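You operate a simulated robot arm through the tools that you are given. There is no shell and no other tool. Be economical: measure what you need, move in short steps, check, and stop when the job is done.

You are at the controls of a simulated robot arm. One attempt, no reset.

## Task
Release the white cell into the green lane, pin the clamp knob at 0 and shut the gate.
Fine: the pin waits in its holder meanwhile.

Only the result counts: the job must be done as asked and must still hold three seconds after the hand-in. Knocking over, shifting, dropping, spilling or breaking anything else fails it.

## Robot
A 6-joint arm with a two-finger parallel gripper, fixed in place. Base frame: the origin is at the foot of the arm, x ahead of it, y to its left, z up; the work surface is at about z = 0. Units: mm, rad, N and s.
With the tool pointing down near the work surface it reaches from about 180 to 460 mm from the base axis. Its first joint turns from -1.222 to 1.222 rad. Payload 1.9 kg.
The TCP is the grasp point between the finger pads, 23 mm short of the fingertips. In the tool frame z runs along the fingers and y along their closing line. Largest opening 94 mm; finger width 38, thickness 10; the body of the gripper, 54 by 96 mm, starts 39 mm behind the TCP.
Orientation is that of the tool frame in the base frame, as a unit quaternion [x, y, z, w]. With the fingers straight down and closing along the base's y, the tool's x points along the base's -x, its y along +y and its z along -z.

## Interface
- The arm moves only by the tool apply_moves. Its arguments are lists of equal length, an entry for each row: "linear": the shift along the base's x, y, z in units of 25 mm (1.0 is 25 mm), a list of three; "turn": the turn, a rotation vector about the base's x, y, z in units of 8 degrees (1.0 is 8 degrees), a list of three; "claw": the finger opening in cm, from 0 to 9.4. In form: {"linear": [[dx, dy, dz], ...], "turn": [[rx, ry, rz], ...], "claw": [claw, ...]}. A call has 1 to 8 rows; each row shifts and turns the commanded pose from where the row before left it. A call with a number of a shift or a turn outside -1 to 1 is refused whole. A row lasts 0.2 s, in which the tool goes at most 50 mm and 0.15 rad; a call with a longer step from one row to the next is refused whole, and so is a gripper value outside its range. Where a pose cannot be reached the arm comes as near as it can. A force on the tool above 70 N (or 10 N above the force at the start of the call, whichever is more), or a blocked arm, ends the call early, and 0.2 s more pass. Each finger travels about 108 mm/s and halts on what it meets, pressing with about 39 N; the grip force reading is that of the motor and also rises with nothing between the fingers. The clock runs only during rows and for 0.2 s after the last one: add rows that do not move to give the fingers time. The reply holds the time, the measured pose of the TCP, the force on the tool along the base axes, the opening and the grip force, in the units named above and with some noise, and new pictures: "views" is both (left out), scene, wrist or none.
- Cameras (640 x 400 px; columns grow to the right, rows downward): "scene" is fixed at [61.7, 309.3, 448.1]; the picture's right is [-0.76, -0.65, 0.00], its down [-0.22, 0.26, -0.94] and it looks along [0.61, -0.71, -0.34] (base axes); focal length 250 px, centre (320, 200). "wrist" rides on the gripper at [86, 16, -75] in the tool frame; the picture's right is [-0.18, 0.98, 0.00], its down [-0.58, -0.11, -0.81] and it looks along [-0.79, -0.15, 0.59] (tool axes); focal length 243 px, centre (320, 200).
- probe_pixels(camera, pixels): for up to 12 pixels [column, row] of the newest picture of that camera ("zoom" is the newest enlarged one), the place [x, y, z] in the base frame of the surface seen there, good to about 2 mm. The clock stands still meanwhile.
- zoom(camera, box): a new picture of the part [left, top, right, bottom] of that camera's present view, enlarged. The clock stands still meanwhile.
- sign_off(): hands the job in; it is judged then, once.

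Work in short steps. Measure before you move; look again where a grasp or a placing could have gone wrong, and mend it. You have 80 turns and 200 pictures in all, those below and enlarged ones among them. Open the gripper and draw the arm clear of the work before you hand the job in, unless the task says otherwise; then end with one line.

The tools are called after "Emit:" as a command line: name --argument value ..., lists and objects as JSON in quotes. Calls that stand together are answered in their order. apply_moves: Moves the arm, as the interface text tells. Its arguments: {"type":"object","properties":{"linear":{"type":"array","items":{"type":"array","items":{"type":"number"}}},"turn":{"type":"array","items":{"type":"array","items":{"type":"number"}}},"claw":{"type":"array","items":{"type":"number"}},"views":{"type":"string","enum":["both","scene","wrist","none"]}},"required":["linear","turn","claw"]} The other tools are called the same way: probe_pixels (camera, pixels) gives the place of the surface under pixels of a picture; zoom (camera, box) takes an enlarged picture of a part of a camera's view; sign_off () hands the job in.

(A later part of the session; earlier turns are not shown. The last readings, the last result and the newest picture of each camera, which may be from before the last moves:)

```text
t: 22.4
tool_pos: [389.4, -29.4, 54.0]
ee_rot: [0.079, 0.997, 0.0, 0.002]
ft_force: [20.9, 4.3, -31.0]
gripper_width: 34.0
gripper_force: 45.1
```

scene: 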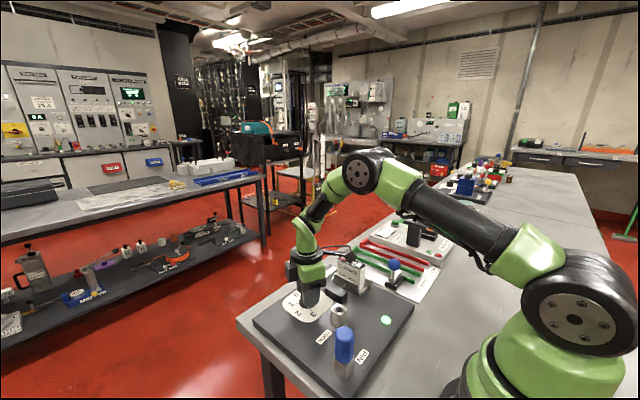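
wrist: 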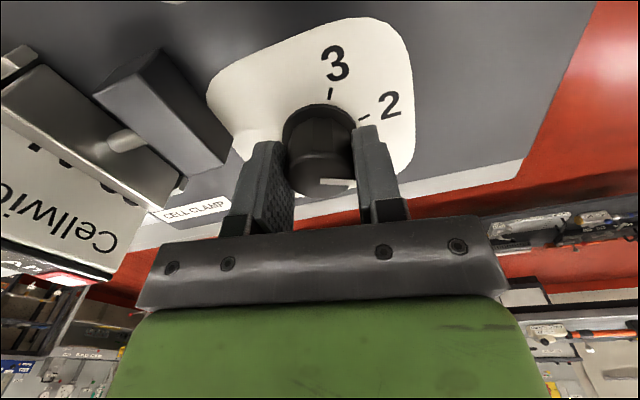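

Now at about mark 1.3 (yaw -9°). I ease +0.7 x, -0.4 z and turn on.

Emit:
apply_moves --linear '[[0.03, 0.005, -0.015], [0, 0, 0], [0, 0, 0], [0, 0, 0], [0, 0, 0]]' --turn '[[0, 0, -1], [0, 0, -1], [0, 0, -1], [0, 0, -1], [0, 0, 0]]' --claw '[1, 1, 1, 1, 1]' --views "wrist"

```text
t: 23.6
tool_pos: [388.9, -30.4, 53.3]
ee_rot: [0.352, 0.936, -0.001, 0.0]
ft_force: [-5.8, -5.6, 4.7]
gripper_width: 33.6
gripper_force: 45.3
```

wrist: 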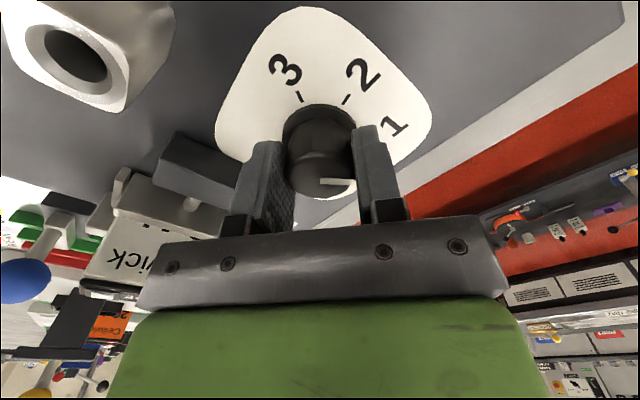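

Low forces; another 34° remains. I turn 3 units then check.

Emit:
apply_moves --linear '[[0, 0, 0], [0, 0, 0], [0, 0, 0], [0, 0, 0]]' --turn '[[0, 0, -1], [0, 0, -1], [0, 0, -1], [0, 0, 0]]' --claw '[1, 1, 1, 1]' --views "wrist"

Emit:
zoom --camera "wrist" --box '[220, 60, 440, 210]'

Emit:
zoom --camera "scene" --box '[270, 240, 370, 330]'

```text
t: 24.6
tool_pos: [389.4, -28.8, 54.4]
ee_rot: [0.54, 0.842, -0.002, 0.001]
ft_force: [-17.4, -12.2, 16.8]
gripper_width: 33.6
gripper_force: 44.7
```

wrist: 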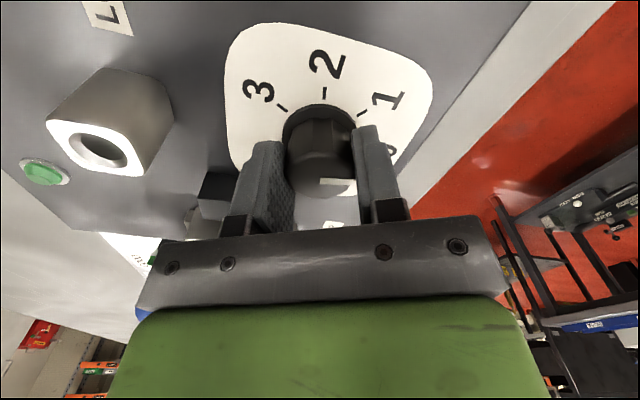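

```text
2.67 times, centred on (330, 135) of wrist
```

zoom: 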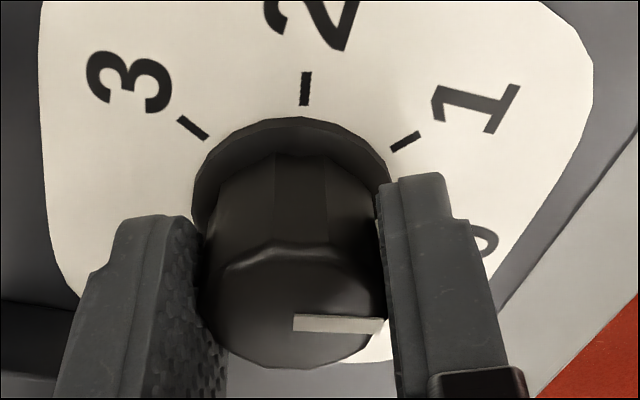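

```text
4.44 times, centred on (320, 285) of scene
```

zoom: 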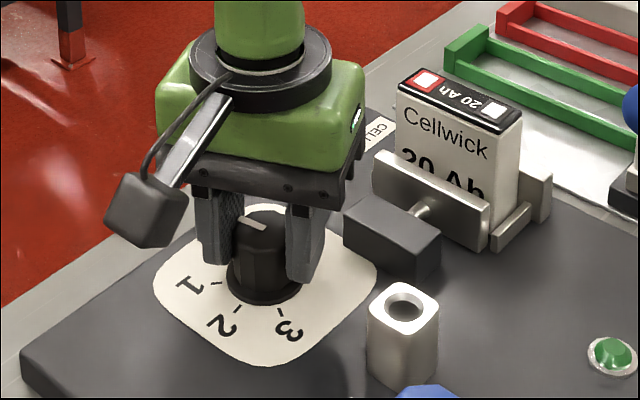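

The clamp jaw has backed off; yaw -65°, mark ≈10° from 0. I turn the last 1.2 units, easing the forces.

Emit:
apply_moves --linear '[[-0.02, -0.015, 0.01], [0, 0, 0], [0, 0, 0]]' --turn '[[0, 0, -0.8], [0, 0, -0.4], [0, 0, 0]]' --claw '[1, 1, 1]' --views "none"

Emit:
zoom --camera "scene" --box '[270, 240, 370, 330]'

Emit:
zoom --camera "wrist" --box '[220, 60, 440, 210]'

```text
t: 25.4
tool_pos: [390.5, -29.1, 53.7]
ee_rot: [0.606, 0.795, 0.0, 0.001]
ft_force: [4.2, -4.2, -3.6]
gripper_width: 33.8
gripper_force: 45.2
```

```text
4.44 times, centred on (320, 285) of scene
```

zoom: 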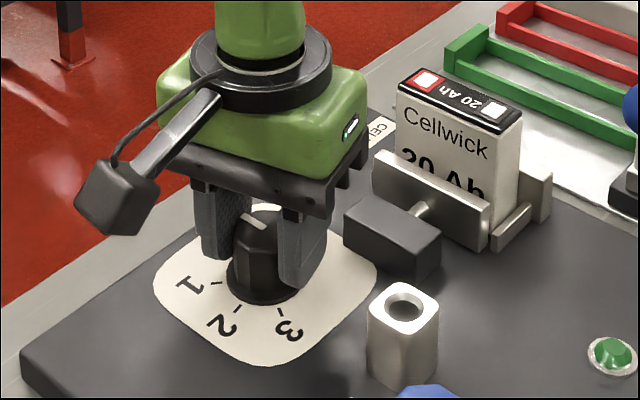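

```text
2.67 times, centred on (330, 135) of wrist
```

zoom: 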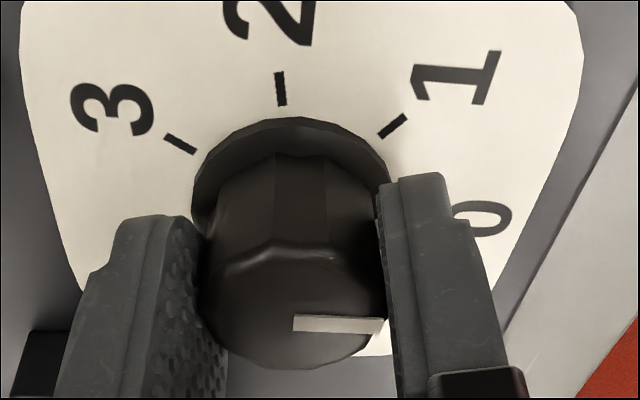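

Yaw is -74.6°, forces small. I open, rise and inspect the mark.

Emit:
apply_moves --linear '[[0, 0, 0], [0, 0, 0], [0, 0, 0.8], [0, 0, 1], [0, 0, 1], [0, 0, 1], [0, 0, 0]]' --turn '[[0, 0, 0], [0, 0, 0], [0, 0, 0], [0, 0, 0], [0, 0, 0], [0, 0, 0], [0, 0, 0]]' --claw '[6, 6, 6, 6, 6, 6, 6]'

Emit:
zoom --camera "wrist" --box '[240, 0, 410, 125]'

Emit:
zoom --camera "scene" --box '[270, 240, 370, 330]'

```text
t: 27.0
tool_pos: [389.3, -30.4, 148.6]
ee_rot: [0.607, 0.795, 0.0, 0.0]
ft_force: [-0.5, 0.3, 0.5]
gripper_width: 59.9
gripper_force: 0.0
```

scene: 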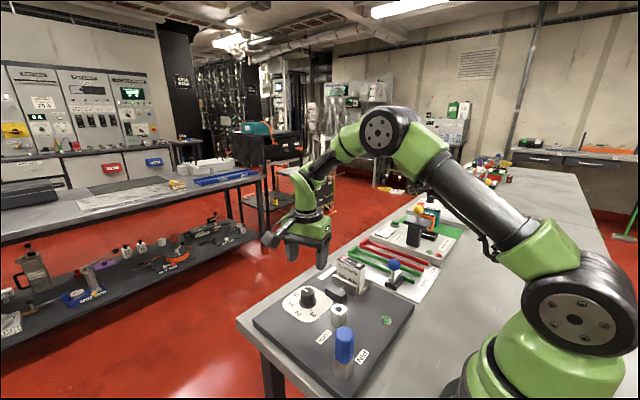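
wrist: 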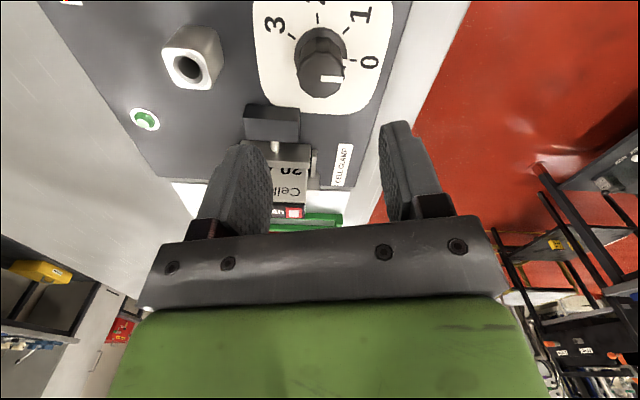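

```text
3.20 times, centred on (325, 62) of wrist
```

zoom: 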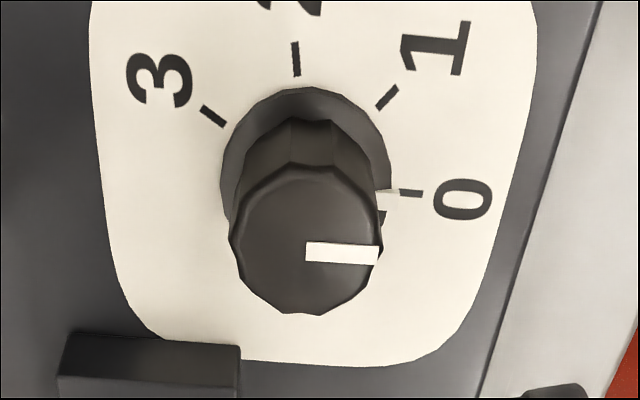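

```text
4.44 times, centred on (320, 285) of scene
```

zoom: 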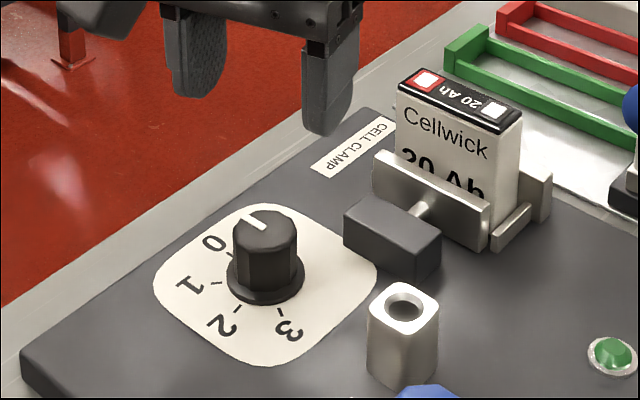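

The skirt mark lines up with the 0 tick and the jaw is open. Next the cell: I go above (350.5,-148) with yaw back to 0.

Emit:
apply_moves --linear '[[-0.195, -0.59, 0.1], [-0.195, -0.59, 0.1], [-0.195, -0.59, 0.1], [-0.195, -0.59, 0.1], [-0.195, -0.59, 0], [-0.195, -0.59, 0], [-0.195, -0.59, 0], [-0.195, -0.59, 0]]' --turn '[[0, 0, 1], [0, 0, 1], [0, 0, 1], [0, 0, 1], [0, 0, 1], [0, 0, 1], [0, 0, 1], [0, 0, 1]]' --claw '[6, 6, 6, 6, 6, 6, 6, 6]' --views "none"

Emit:
apply_moves --linear '[[0, 0, 0], [0, 0, 0], [0, 0, 0]]' --turn '[[0, 0, 1], [0, 0, 0.325], [0, 0, 0]]' --claw '[6, 6, 6]'

Emit:
zoom --camera "scene" --box '[310, 240, 410, 320]'

```text
t: 28.8
tool_pos: [350.7, -148.7, 158.9]
ee_rot: [0.092, 0.996, 0.0, 0.001]
ft_force: [-0.5, 0.0, 0.3]
gripper_width: 60.0
gripper_force: 0.2
```

```text
t: 29.6
tool_pos: [350.0, -147.7, 159.2]
ee_rot: [0.0, 1.0, 0.0, 0.001]
ft_force: [0.0, 0.8, -0.2]
gripper_width: 60.0
gripper_force: 0.0
```

scene: 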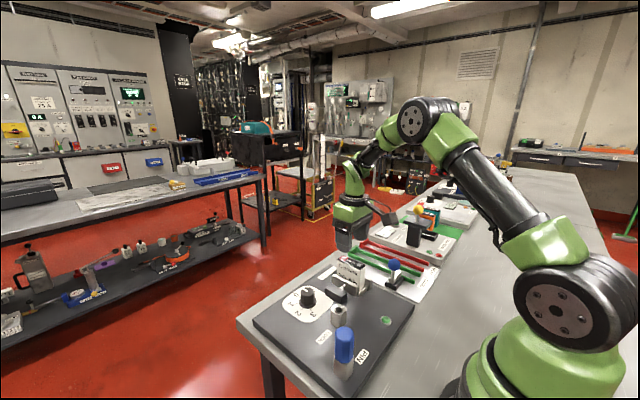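
wrist: 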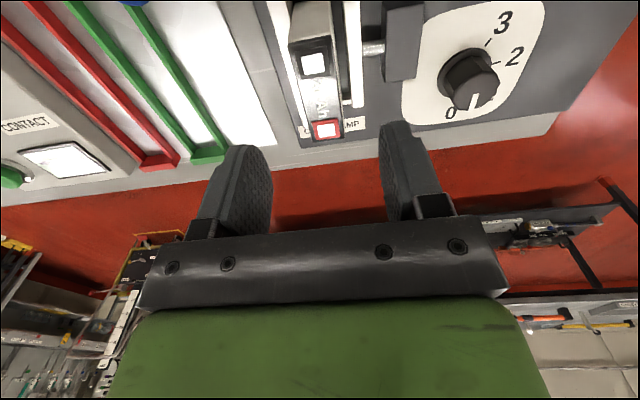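

```text
5.00 times, centred on (360, 280) of scene
```

zoom: 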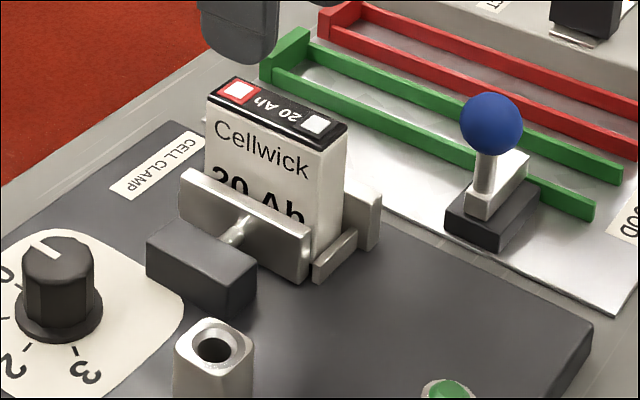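

Jaw stands clear of the cell. I descend to z≈80 (tips 57, above the 50 mm jaws) and close.

Emit:
apply_moves --linear '[[0, 0, -1], [0, 0, -1], [0, 0, -0.8], [0, 0, -0.36], [0, 0, 0]]' --turn '[[0, 0, 0], [0, 0, 0], [0, 0, 0], [0, 0, 0], [0, 0, 0]]' --claw '[6, 6, 6, 6, 6]'

Emit:
zoom --camera "wrist" --box '[200, 0, 440, 240]'

```text
t: 30.8
tool_pos: [350.0, -148.7, 79.9]
ee_rot: [0.001, 1.0, 0.0, 0.0]
ft_force: [-0.3, 0.0, -0.1]
gripper_width: 60.0
gripper_force: 0.0
```

scene: 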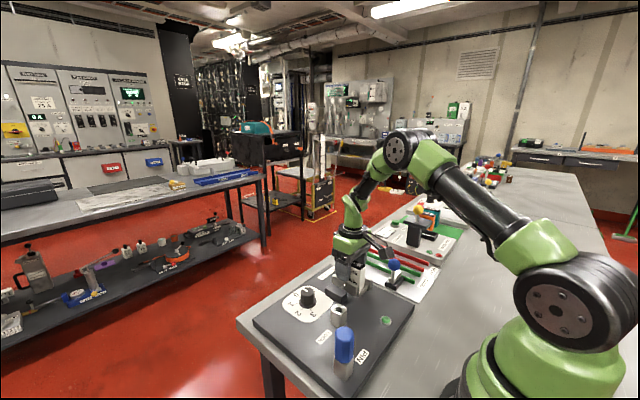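
wrist: 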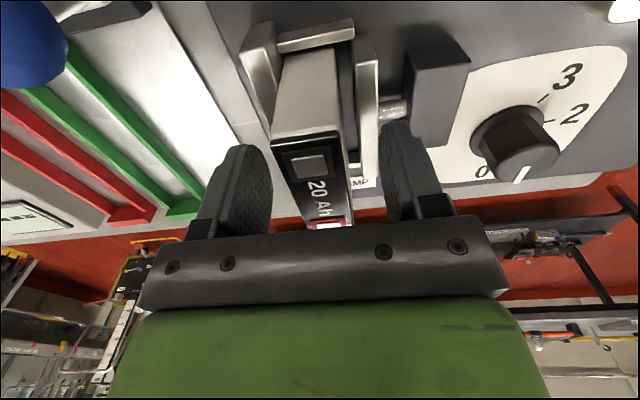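

```text
1.67 times, centred on (320, 120) of wrist
```

zoom: 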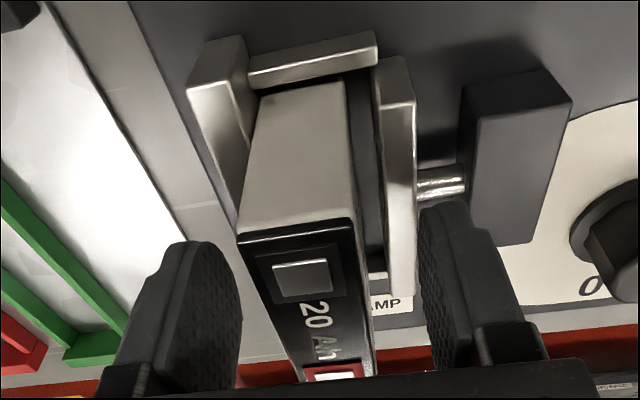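

The cell is between the pads with a gap on the movable-jaw side; I close.

Emit:
apply_moves --linear '[[0, 0, 0], [0, 0, 0], [0, 0, 0]]' --turn '[[0, 0, 0], [0, 0, 0], [0, 0, 0]]' --claw '[1, 1, 1]' --views "none"

```text
t: 31.6
tool_pos: [350.6, -148.7, 80.2]
ee_rot: [0.001, 1.0, 0.0, 0.0]
ft_force: [1.4, 9.7, 0.1]
gripper_width: 25.7
gripper_force: 39.3
```

Gripped (25.7 mm). I ease +0.5 mm in y and lift straight up 75 mm.

Emit:
apply_moves --linear '[[0, 0.02, 0.2], [0, 0, 0.8], [0, 0, 1], [0, 0, 1], [0, 0, 0]]' --turn '[[0, 0, 0], [0, 0, 0], [0, 0, 0], [0, 0, 0], [0, 0, 0]]' --claw '[1, 1, 1, 1, 1]'

Emit:
zoom --camera "scene" --box '[310, 220, 430, 320]'

```text
t: 32.8
tool_pos: [350.9, -147.5, 153.7]
ee_rot: [0.001, 1.0, 0.0, 0.001]
ft_force: [0.0, 0.9, -2.5]
gripper_width: 25.9
gripper_force: 39.2
```

scene: 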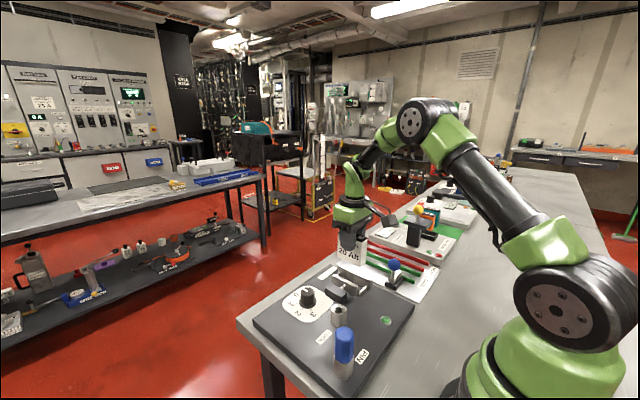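
wrist: 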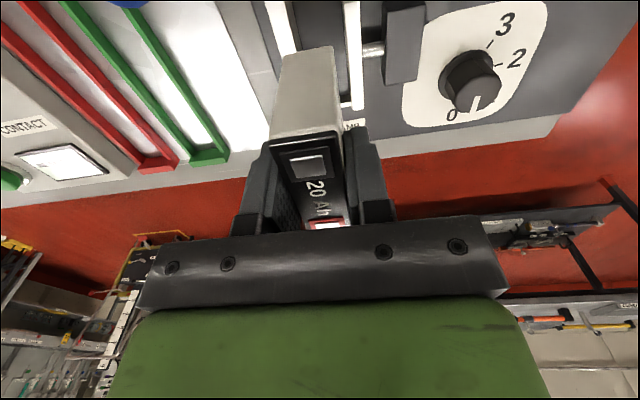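

```text
4.00 times, centred on (370, 270) of scene
```

zoom: 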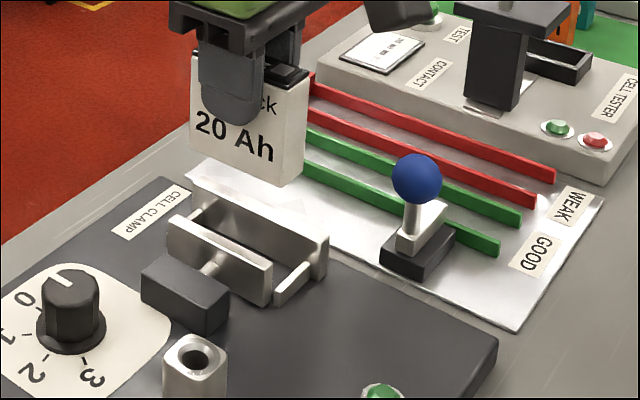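

I probe the cell's bottom edge and the rails where I'll place it.

Emit:
probe_pixels --camera "zoom" --pixels '[[190, 148], [281, 180], [302, 160], [500, 243], [498, 253], [521, 212], [522, 222], [350, 175], [350, 187], [380, 150], [380, 160], [370, 172]]'

Emit:
probe_pixels --camera "wrist" --pixels '[[150, 68], [157, 64], [145, 85], [110, 85], [118, 80], [175, 95], [150, 118], [285, 100], [330, 100], [30, 160], [330, 50], [90, 110]]'

```text
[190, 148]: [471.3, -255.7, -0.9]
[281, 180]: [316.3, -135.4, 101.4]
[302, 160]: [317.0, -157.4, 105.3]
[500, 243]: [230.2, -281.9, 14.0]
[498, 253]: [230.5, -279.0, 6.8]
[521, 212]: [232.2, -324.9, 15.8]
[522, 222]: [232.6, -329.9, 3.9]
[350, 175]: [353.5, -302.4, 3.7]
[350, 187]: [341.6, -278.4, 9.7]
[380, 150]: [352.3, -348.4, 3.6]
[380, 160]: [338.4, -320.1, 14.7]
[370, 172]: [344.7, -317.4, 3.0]
```

```text
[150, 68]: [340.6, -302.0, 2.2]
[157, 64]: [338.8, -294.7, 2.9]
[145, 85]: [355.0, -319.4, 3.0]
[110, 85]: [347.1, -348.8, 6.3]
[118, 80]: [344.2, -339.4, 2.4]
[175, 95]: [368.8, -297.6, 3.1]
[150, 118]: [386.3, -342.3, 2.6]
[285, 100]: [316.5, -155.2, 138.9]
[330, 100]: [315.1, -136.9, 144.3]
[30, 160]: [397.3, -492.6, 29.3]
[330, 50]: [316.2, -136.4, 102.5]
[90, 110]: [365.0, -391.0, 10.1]
```

Cell bottom is ≈54 mm below the TCP; the lane centre is y≈-301.5 with floor z≈3. I carry the cell to above (325,-301.5).

Emit:
apply_moves --linear '[[-0.148, -0.88, 0], [-0.148, -0.88, 0], [-0.148, -0.88, 0], [-0.148, -0.88, 0], [-0.148, -0.88, 0], [-0.148, -0.88, 0], [-0.148, -0.88, 0], [0, 0, 0]]' --turn '[[0, 0, 0], [0, 0, 0], [0, 0, 0], [0, 0, 0], [0, 0, 0], [0, 0, 0], [0, 0, 0], [0, 0, 0]]' --claw '[1, 1, 1, 1, 1, 1, 1, 1]'

Emit:
zoom --camera "scene" --box '[350, 190, 470, 290]'

Emit:
zoom --camera "wrist" --box '[160, 0, 420, 200]'

```text
t: 34.6
tool_pos: [323.4, -302.6, 156.2]
ee_rot: [0.001, 1.0, 0.0, 0.0]
ft_force: [-0.5, -0.7, -2.3]
gripper_width: 25.5
gripper_force: 39.2
```

scene: 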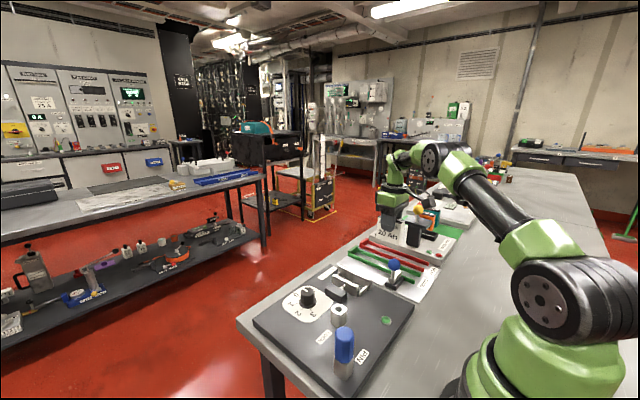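
wrist: 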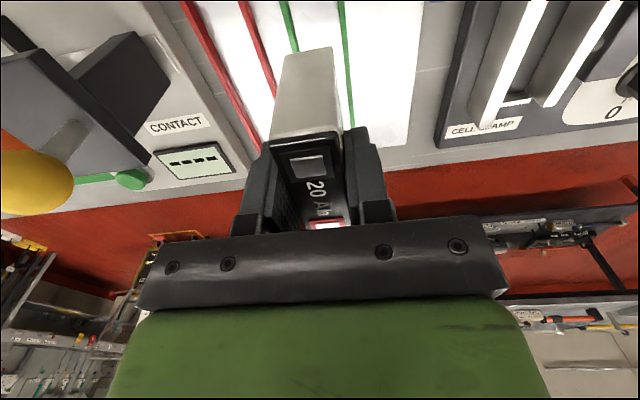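

```text
4.00 times, centred on (410, 240) of scene
```

zoom: 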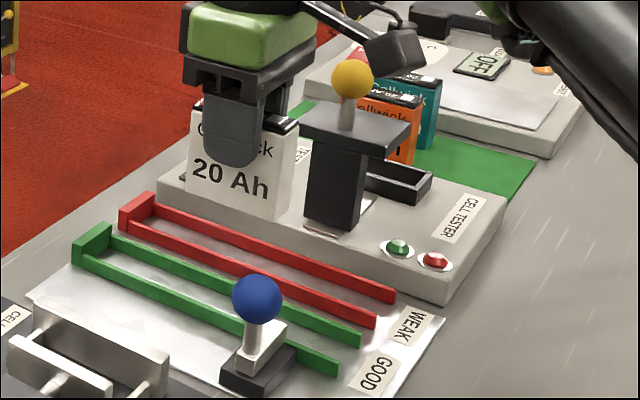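

```text
2.00 times, centred on (290, 100) of wrist
```

zoom: 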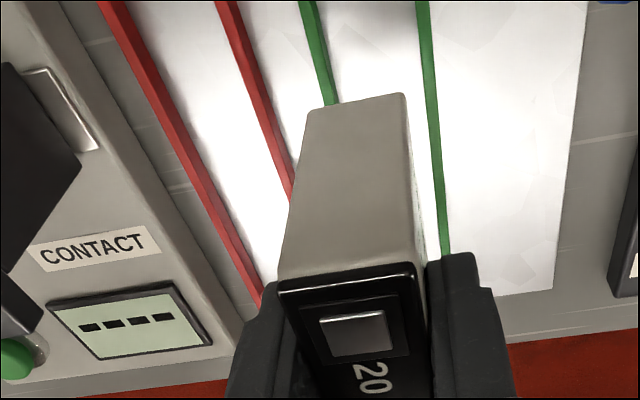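

I probe the rails and tower edge from this view.

Emit:
probe_pixels --camera "zoom" --pixels '[[302, 8], [314, 5], [417, 5], [428, 5], [321, 80], [333, 80], [422, 80], [435, 80], [385, 60], [310, 118], [402, 98], [70, 150]]'

Emit:
probe_pixels --camera "wrist" --pixels '[[130, 35], [45, 60], [145, 160], [30, 170], [100, 130], [150, 100]]'

```text
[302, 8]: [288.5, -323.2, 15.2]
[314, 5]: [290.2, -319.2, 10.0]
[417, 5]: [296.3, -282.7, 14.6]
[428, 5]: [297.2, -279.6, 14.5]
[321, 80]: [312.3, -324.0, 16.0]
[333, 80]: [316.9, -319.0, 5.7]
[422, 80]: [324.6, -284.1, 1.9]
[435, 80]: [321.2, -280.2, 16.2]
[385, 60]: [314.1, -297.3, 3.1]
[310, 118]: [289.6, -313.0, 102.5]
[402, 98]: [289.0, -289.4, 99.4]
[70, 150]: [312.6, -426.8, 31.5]
```

```text
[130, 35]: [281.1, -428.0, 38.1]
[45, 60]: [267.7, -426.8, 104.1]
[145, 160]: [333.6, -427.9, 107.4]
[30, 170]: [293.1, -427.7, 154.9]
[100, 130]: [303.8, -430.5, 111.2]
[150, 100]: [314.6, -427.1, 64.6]
```

Cell (y -289…-313) is centred between rail faces (-284…-319). I lower to about 8 mm above the floor.

Emit:
apply_moves --linear '[[0.15, 0, -1], [0, 0, -1], [0, 0, -1], [0, 0, -0.5], [0, 0, 0]]' --turn '[[0, 0, 0], [0, 0, 0], [0, 0, 0], [0, 0, 0], [0, 0, 0]]' --claw '[1, 1, 1, 1, 1]'

Emit:
zoom --camera "scene" --box '[340, 210, 440, 290]'

```text
t: 35.8
tool_pos: [327.8, -302.2, 66.6]
ee_rot: [0.001, 1.0, 0.0, 0.001]
ft_force: [-0.3, 0.3, -2.4]
gripper_width: 25.5
gripper_force: 38.9
```

scene: 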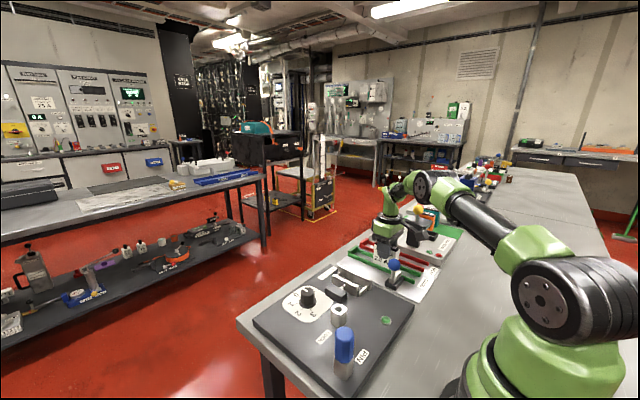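
wrist: 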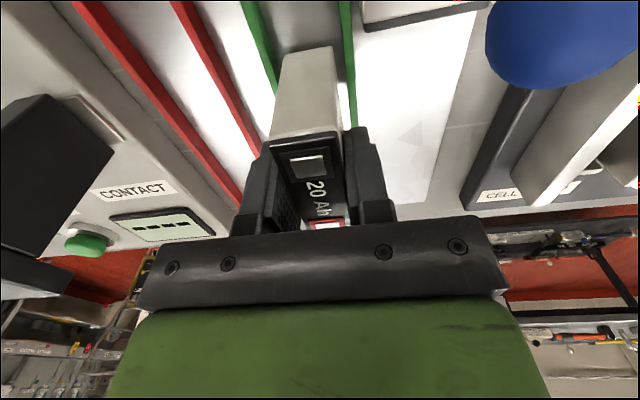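

```text
5.00 times, centred on (390, 250) of scene
```

zoom: 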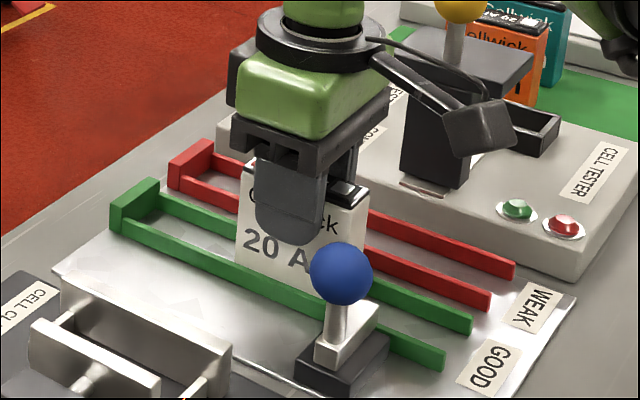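

Between the green rails. I lower in small steps, watching the force.

Emit:
apply_moves --linear '[[0, 0, -0.12], [0, 0, -0.1], [0, 0, 0]]' --turn '[[0, 0, 0], [0, 0, 0], [0, 0, 0]]' --claw '[1, 1, 1]' --views "none"

Emit:
apply_moves --linear '[[0, 0, -0.04], [0, 0, -0.04], [0, 0, 0]]' --turn '[[0, 0, 0], [0, 0, 0], [0, 0, 0]]' --claw '[1, 1, 1]' --views "none"

```text
t: 36.6
tool_pos: [327.5, -302.2, 62.8]
ee_rot: [0.001, 1.0, 0.0, 0.001]
ft_force: [-6.3, 3.5, 13.3]
gripper_width: 25.8
gripper_force: 38.8
```

```text
t: 37.4
tool_pos: [328.6, -302.0, 61.7]
ee_rot: [0.001, 1.0, -0.002, 0.003]
ft_force: [-1.7, 4.9, 34.6]
gripper_width: 25.9
gripper_force: 39.4
```

Contact at z≈62. I relieve the press by 1.5 mm and look at the seat before releasing.

Emit:
apply_moves --linear '[[0, 0, 0.06], [0, 0, 0]]' --turn '[[0, 0, 0], [0, 0, 0]]' --claw '[1, 1]' --views "none"

Emit:
zoom --camera "scene" --box '[350, 220, 430, 290]'

Emit:
zoom --camera "wrist" --box '[220, 0, 400, 140]'

```text
t: 38.0
tool_pos: [328.2, -302.3, 62.7]
ee_rot: [0.0, 1.0, -0.001, 0.002]
ft_force: [5.9, -3.2, 17.8]
gripper_width: 25.8
gripper_force: 39.1
```

```text
5.71 times, centred on (390, 255) of scene
```

zoom: 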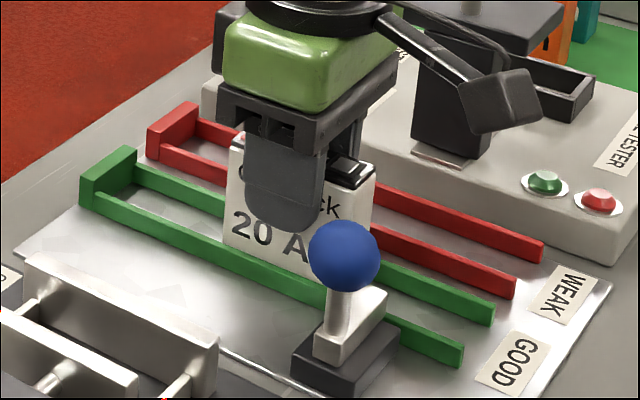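

```text
2.86 times, centred on (310, 70) of wrist
```

zoom: 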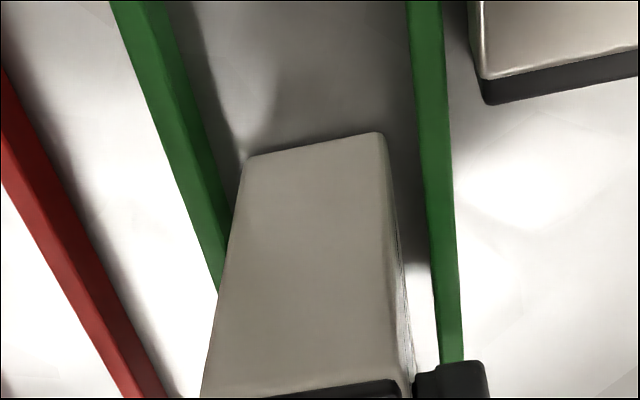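

The cell stands on the lane floor, clear of both rails. I release to 5 cm opening and rise.

Emit:
apply_moves --linear '[[0, 0, 0.02], [0, 0, 0], [0, 0, 0], [0, 0, 0.5], [0, 0, 1], [0, 0, 1], [0, 0, 1], [0, 0, 0]]' --turn '[[0, 0, 0], [0, 0, 0], [0, 0, 0], [0, 0, 0], [0, 0, 0], [0, 0, 0], [0, 0, 0], [0, 0, 0]]' --claw '[5, 5, 5, 5, 5, 5, 5, 5]'

Emit:
zoom --camera "scene" --box '[350, 220, 430, 290]'

```text
t: 39.8
tool_pos: [328.0, -301.7, 149.9]
ee_rot: [0.001, 1.0, 0.0, 0.0]
ft_force: [-0.3, 0.3, 0.4]
gripper_width: 50.4
gripper_force: 0.0
```

scene: 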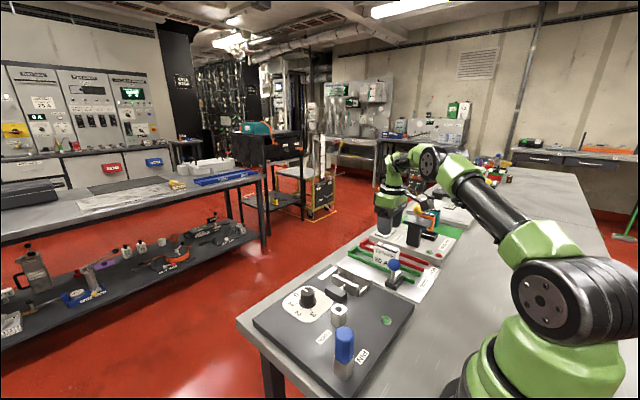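
wrist: 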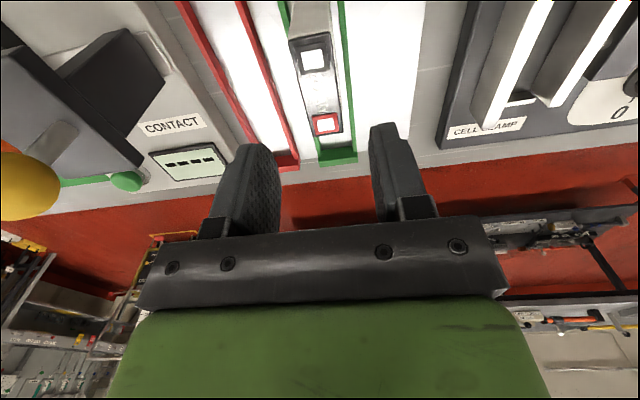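

```text
5.71 times, centred on (390, 255) of scene
```

zoom: 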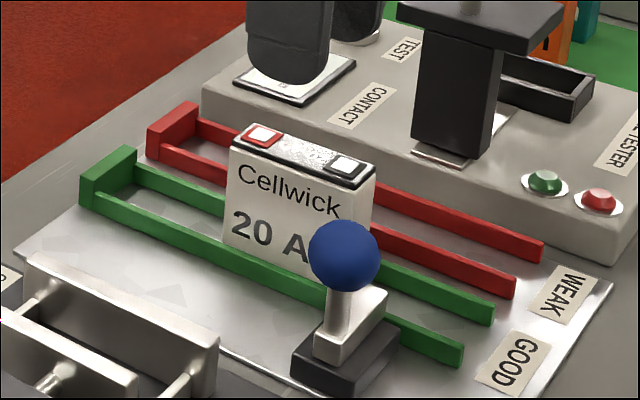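

Cell stands in the lane. Now fetch the pin: I travel high to above the holder (230.6,49.8).

Emit:
apply_moves --linear '[[-0.26, 0.9373, 0.4], [-0.26, 0.9373, 0.4], [-0.26, 0.9373, 0.4], [-0.26, 0.9373, 0.4], [-0.26, 0.9373, 0], [-0.26, 0.9373, 0], [-0.26, 0.9373, 0], [-0.26, 0.9373, 0]]' --turn '[[0, 0, 0], [0, 0, 0], [0, 0, 0], [0, 0, 0], [0, 0, 0], [0, 0, 0], [0, 0, 0], [0, 0, 0]]' --claw '[6, 6, 6, 6, 6, 6, 6, 6]' --views "none"

Emit:
apply_moves --linear '[[-0.26, 0.9373, 0], [-0.26, 0.9373, 0], [-0.26, 0.9373, 0], [-0.26, 0.9373, 0], [-0.26, 0.9373, 0], [-0.26, 0.9373, 0], [-0.26, 0.9373, 0], [0, 0, 0]]' --turn '[[0, 0, 0], [0, 0, 0], [0, 0, 0], [0, 0, 0], [0, 0, 0], [0, 0, 0], [0, 0, 0], [0, 0, 0]]' --claw '[6, 6, 6, 6, 6, 6, 6, 6]' --views "none"

```text
t: 41.6
tool_pos: [275.6, -115.6, 188.8]
ee_rot: [0.0, 1.0, -0.001, 0.001]
ft_force: [0.8, 0.0, 0.2]
gripper_width: 60.0
gripper_force: 0.1
```

```text
t: 43.4
tool_pos: [230.9, 48.5, 190.0]
ee_rot: [0.001, 1.0, 0.001, 0.001]
ft_force: [0.0, 0.7, 0.2]
gripper_width: 60.1
gripper_force: 0.1
```

At (231,49); I descend to z≈86.5 around the handle and look.

Emit:
apply_moves --linear '[[0, 0.03, -1], [0, 0, -1], [0, 0, -1], [0, 0, -0.75], [0, 0, -0.38], [0, 0, 0]]' --turn '[[0, 0, 0], [0, 0, 0], [0, 0, 0], [0, 0, 0], [0, 0, 0], [0, 0, 0]]' --claw '[6, 6, 6, 6, 6, 6]'

```text
t: 44.8
tool_pos: [230.9, 50.2, 86.8]
ee_rot: [0.001, 1.0, 0.0, 0.0]
ft_force: [0.3, 0.0, -0.4]
gripper_width: 60.1
gripper_force: 0.0
```

scene: 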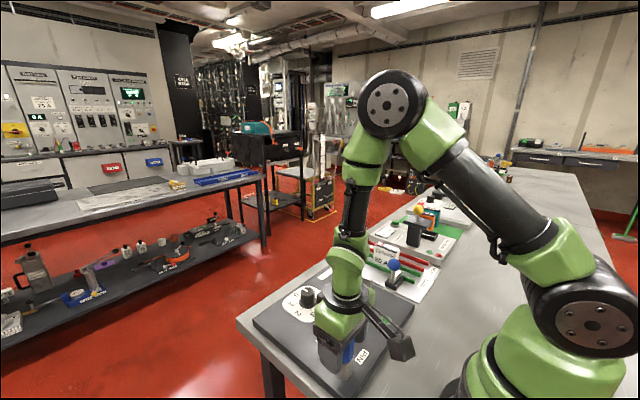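
wrist: 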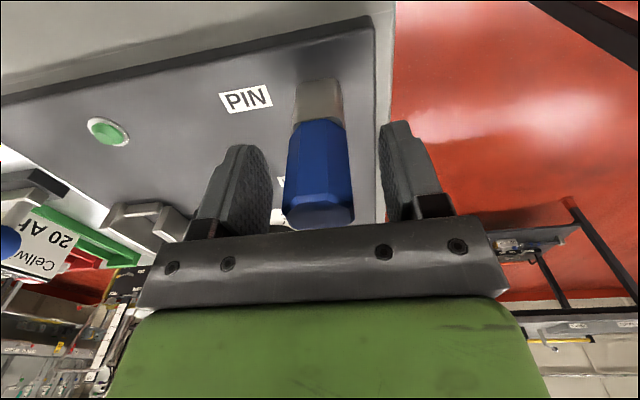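

Centred on the pin. I grip and lift 70 mm.

Emit:
apply_moves --linear '[[0, 0, 0], [0, 0, 0], [0, 0, 0], [0, 0, 0.4], [0, 0, 0.8], [0, 0, 0.8], [0, 0, 0.8], [0, 0, 0]]' --turn '[[0, 0, 0], [0, 0, 0], [0, 0, 0], [0, 0, 0], [0, 0, 0], [0, 0, 0], [0, 0, 0], [0, 0, 0]]' --claw '[1.5, 1.5, 1.5, 1.5, 1.5, 1.5, 1.5, 1.5]' --views "wrist"

```text
t: 46.6
tool_pos: [231.0, 50.0, 155.6]
ee_rot: [0.0, 1.0, 0.001, 0.001]
ft_force: [-0.6, 0.6, -0.5]
gripper_width: 29.6
gripper_force: 38.9
```

wrist: 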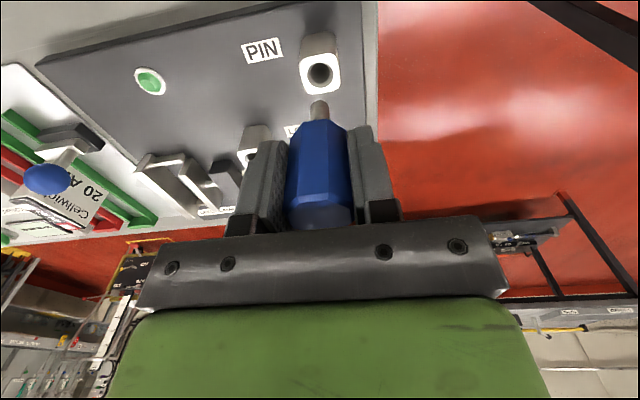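

Pin held. I carry it back over the LOCK bore by the reverse offset and lower to just above it.

Emit:
apply_moves --linear '[[0.685, -0.8, 0], [0.685, -0.8, 0], [0.685, -0.8, 0], [0.685, -0.8, 0], [0, 0, -0.7], [0, 0, -0.7], [0, 0, 0]]' --turn '[[0, 0, 0], [0, 0, 0], [0, 0, 0], [0, 0, 0], [0, 0, 0], [0, 0, 0], [0, 0, 0]]' --claw '[1.5, 1.5, 1.5, 1.5, 1.5, 1.5, 1.5]'

Emit:
zoom --camera "scene" --box '[300, 280, 380, 350]'

Emit:
zoom --camera "wrist" --box '[270, 50, 370, 130]'

```text
t: 48.2
tool_pos: [299.5, -30.4, 121.2]
ee_rot: [0.0, 1.0, -0.001, 0.001]
ft_force: [0.2, -0.2, -0.9]
gripper_width: 29.6
gripper_force: 38.7
```

scene: 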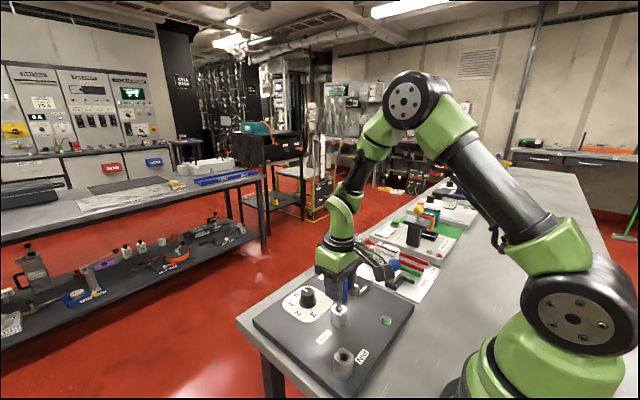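
wrist: 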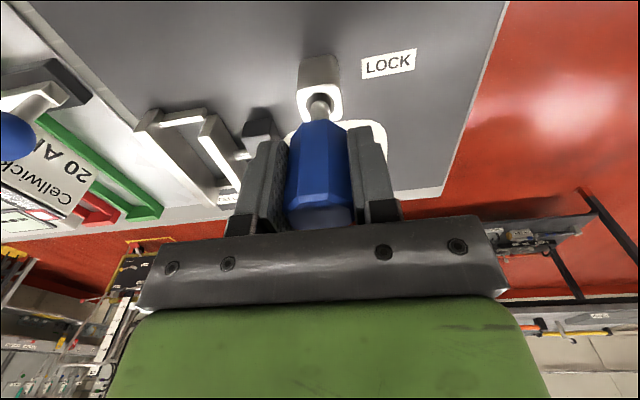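

```text
5.71 times, centred on (340, 315) of scene
```

zoom: 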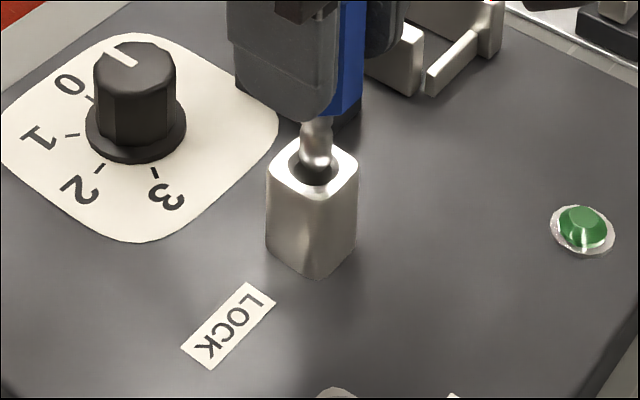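

```text
5.00 times, centred on (320, 90) of wrist
```

zoom: 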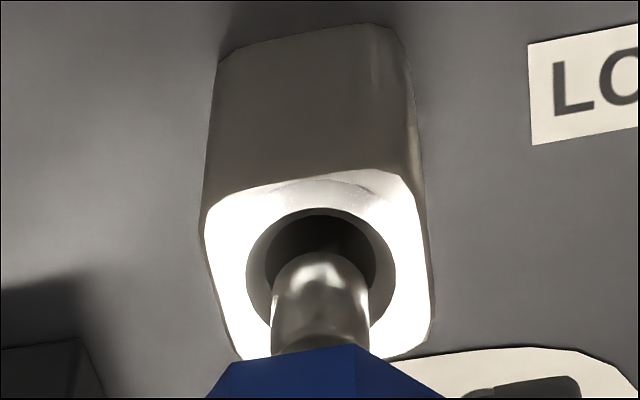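

The tip is in the chamfer mouth, slightly toward -x; I nudge +0.7 mm x and insert gradually.

Emit:
apply_moves --linear '[[0.03, 0.01, -0.3], [0, 0, -0.2], [0, 0, 0]]' --turn '[[0, 0, 0], [0, 0, 0], [0, 0, 0]]' --claw '[1.5, 1.5, 1.5]' --views "wrist"

```text
t: 49.0
tool_pos: [301.1, -29.8, 108.7]
ee_rot: [0.001, 1.0, 0.0, 0.001]
ft_force: [0.9, 0.2, -1.6]
gripper_width: 29.5
gripper_force: 39.3
```

wrist: 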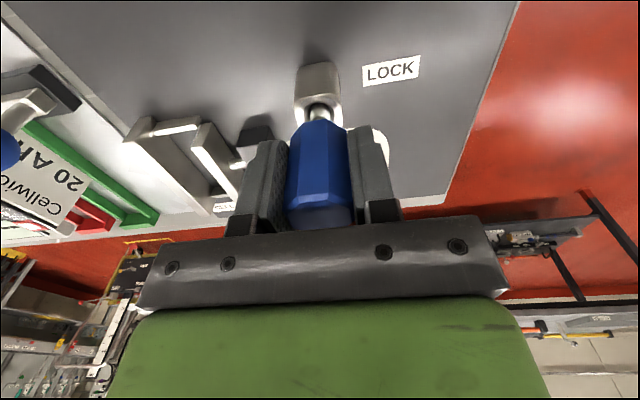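

The tip has entered with no force; I continue down to the seat (≈22 mm more).

Emit:
apply_moves --linear '[[0, 0, -0.3], [0, 0, -0.3], [0, 0, -0.2], [0, 0, -0.08], [0, 0, 0]]' --turn '[[0, 0, 0], [0, 0, 0], [0, 0, 0], [0, 0, 0], [0, 0, 0]]' --claw '[1.5, 1.5, 1.5, 1.5, 1.5]' --views "wrist"

Emit:
zoom --camera "scene" --box '[300, 280, 380, 350]'

```text
t: 50.2
tool_pos: [300.3, -29.5, 86.8]
ee_rot: [0.001, 1.0, 0.0, -0.001]
ft_force: [-0.5, 2.8, -1.2]
gripper_width: 29.6
gripper_force: 39.2
```

wrist: 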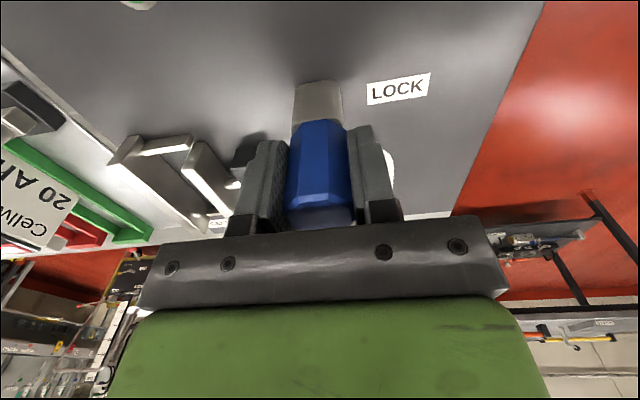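

```text
5.71 times, centred on (340, 315) of scene
```

zoom: 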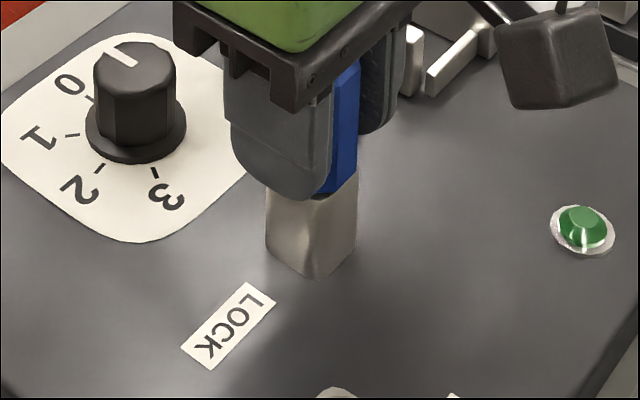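

Seated depth reached. I press 0.5 mm more, open, and rise.

Emit:
apply_moves --linear '[[0, 0, -0.02], [0, 0, 0], [0, 0, 0], [0, 0, 0.5], [0, 0, 1], [0, 0, 1], [0, 0, 1], [0, 0, 0]]' --turn '[[0, 0, 0], [0, 0, 0], [0, 0, 0], [0, 0, 0], [0, 0, 0], [0, 0, 0], [0, 0, 0], [0, 0, 0]]' --claw '[1.5, 6, 6, 6, 6, 6, 6, 6]' --views "wrist"

Emit:
zoom --camera "scene" --box '[290, 230, 450, 350]'

```text
t: 52.0
tool_pos: [300.4, -28.8, 173.4]
ee_rot: [0.001, 1.0, -0.001, 0.001]
ft_force: [0.0, -0.1, -0.1]
gripper_width: 60.0
gripper_force: 0.1
```

wrist: 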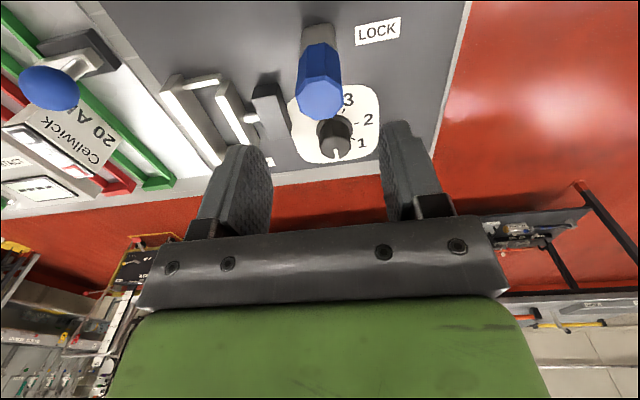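

```text
3.33 times, centred on (370, 290) of scene
```

zoom: 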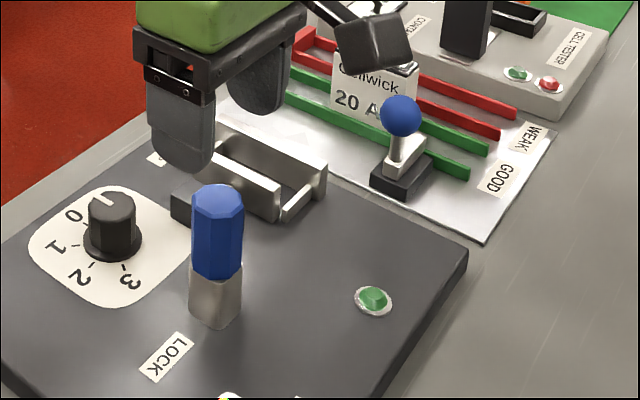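

The knob is pinned at 0. Now the gate: I probe the ball and blade closely.

Emit:
zoom --camera "scene" --box '[375, 245, 425, 300]'

Emit:
probe_pixels --camera "zoom" --pixels '[[280, 125], [320, 125], [230, 130], [335, 95], [280, 75], [285, 165], [290, 210], [290, 255], [340, 215], [370, 190], [300, 285], [250, 280]]'

```text
7.27 times, centred on (400, 272) of scene
```

zoom: 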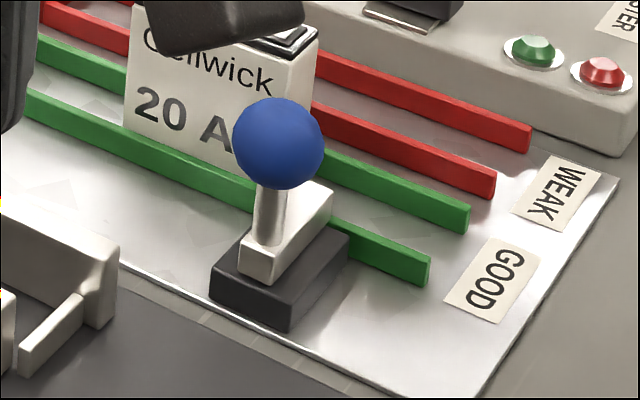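

```text
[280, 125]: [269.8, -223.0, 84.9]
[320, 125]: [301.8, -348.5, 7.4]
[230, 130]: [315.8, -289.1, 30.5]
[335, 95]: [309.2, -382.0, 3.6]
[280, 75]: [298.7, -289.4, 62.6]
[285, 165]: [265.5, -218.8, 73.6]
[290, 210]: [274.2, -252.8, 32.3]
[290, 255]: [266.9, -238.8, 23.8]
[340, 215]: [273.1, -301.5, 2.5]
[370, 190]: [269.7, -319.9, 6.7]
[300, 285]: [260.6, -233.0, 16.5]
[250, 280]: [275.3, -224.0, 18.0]
```

Ball centre ≈(271,-230,74). I move to above it with the TCP at x≈264, so the fingers stay clear of the cell.

Emit:
apply_moves --linear '[[-0.18, -1, 0], [-0.18, -1, 0], [-0.18, -1, 0], [-0.18, -1, 0], [-0.18, -1, 0], [-0.18, -1, 0], [-0.18, -1, 0], [-0.18, -1, 0]]' --turn '[[0, 0, 0], [0, 0, 0], [0, 0, 0], [0, 0, 0], [0, 0, 0], [0, 0, 0], [0, 0, 0], [0, 0, 0]]' --claw '[6, 6, 6, 6, 6, 6, 6, 6]'

Emit:
zoom --camera "wrist" --box '[230, 0, 430, 140]'

```text
t: 53.8
tool_pos: [263.6, -230.4, 173.3]
ee_rot: [0.0, 1.0, 0.0, 0.0]
ft_force: [1.3, 0.4, -0.7]
gripper_width: 59.9
gripper_force: 0.1
```

scene: 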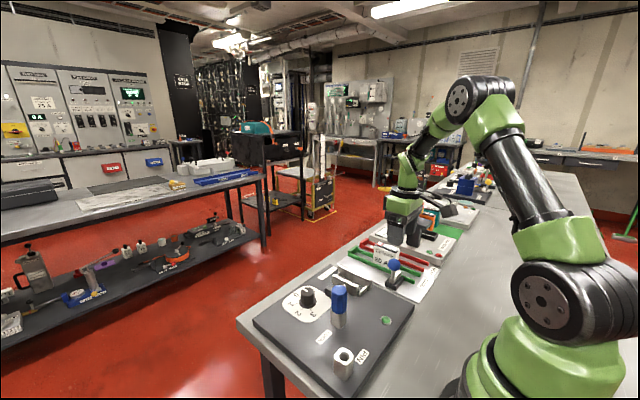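
wrist: 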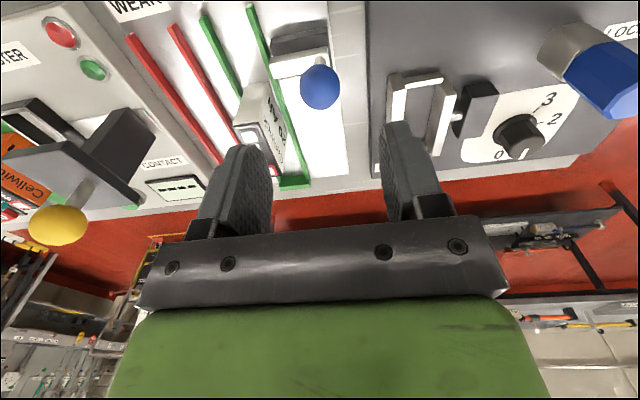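

```text
2.86 times, centred on (330, 70) of wrist
```

zoom: 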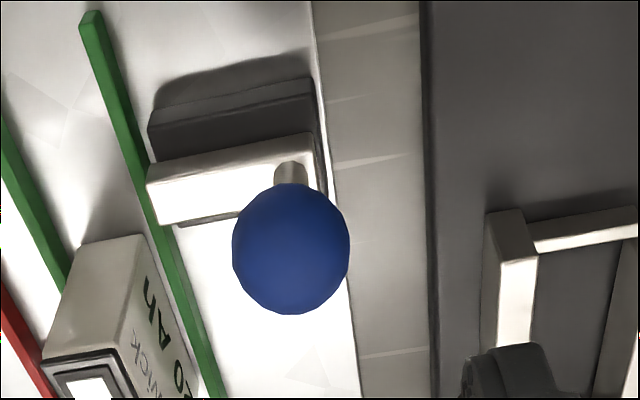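

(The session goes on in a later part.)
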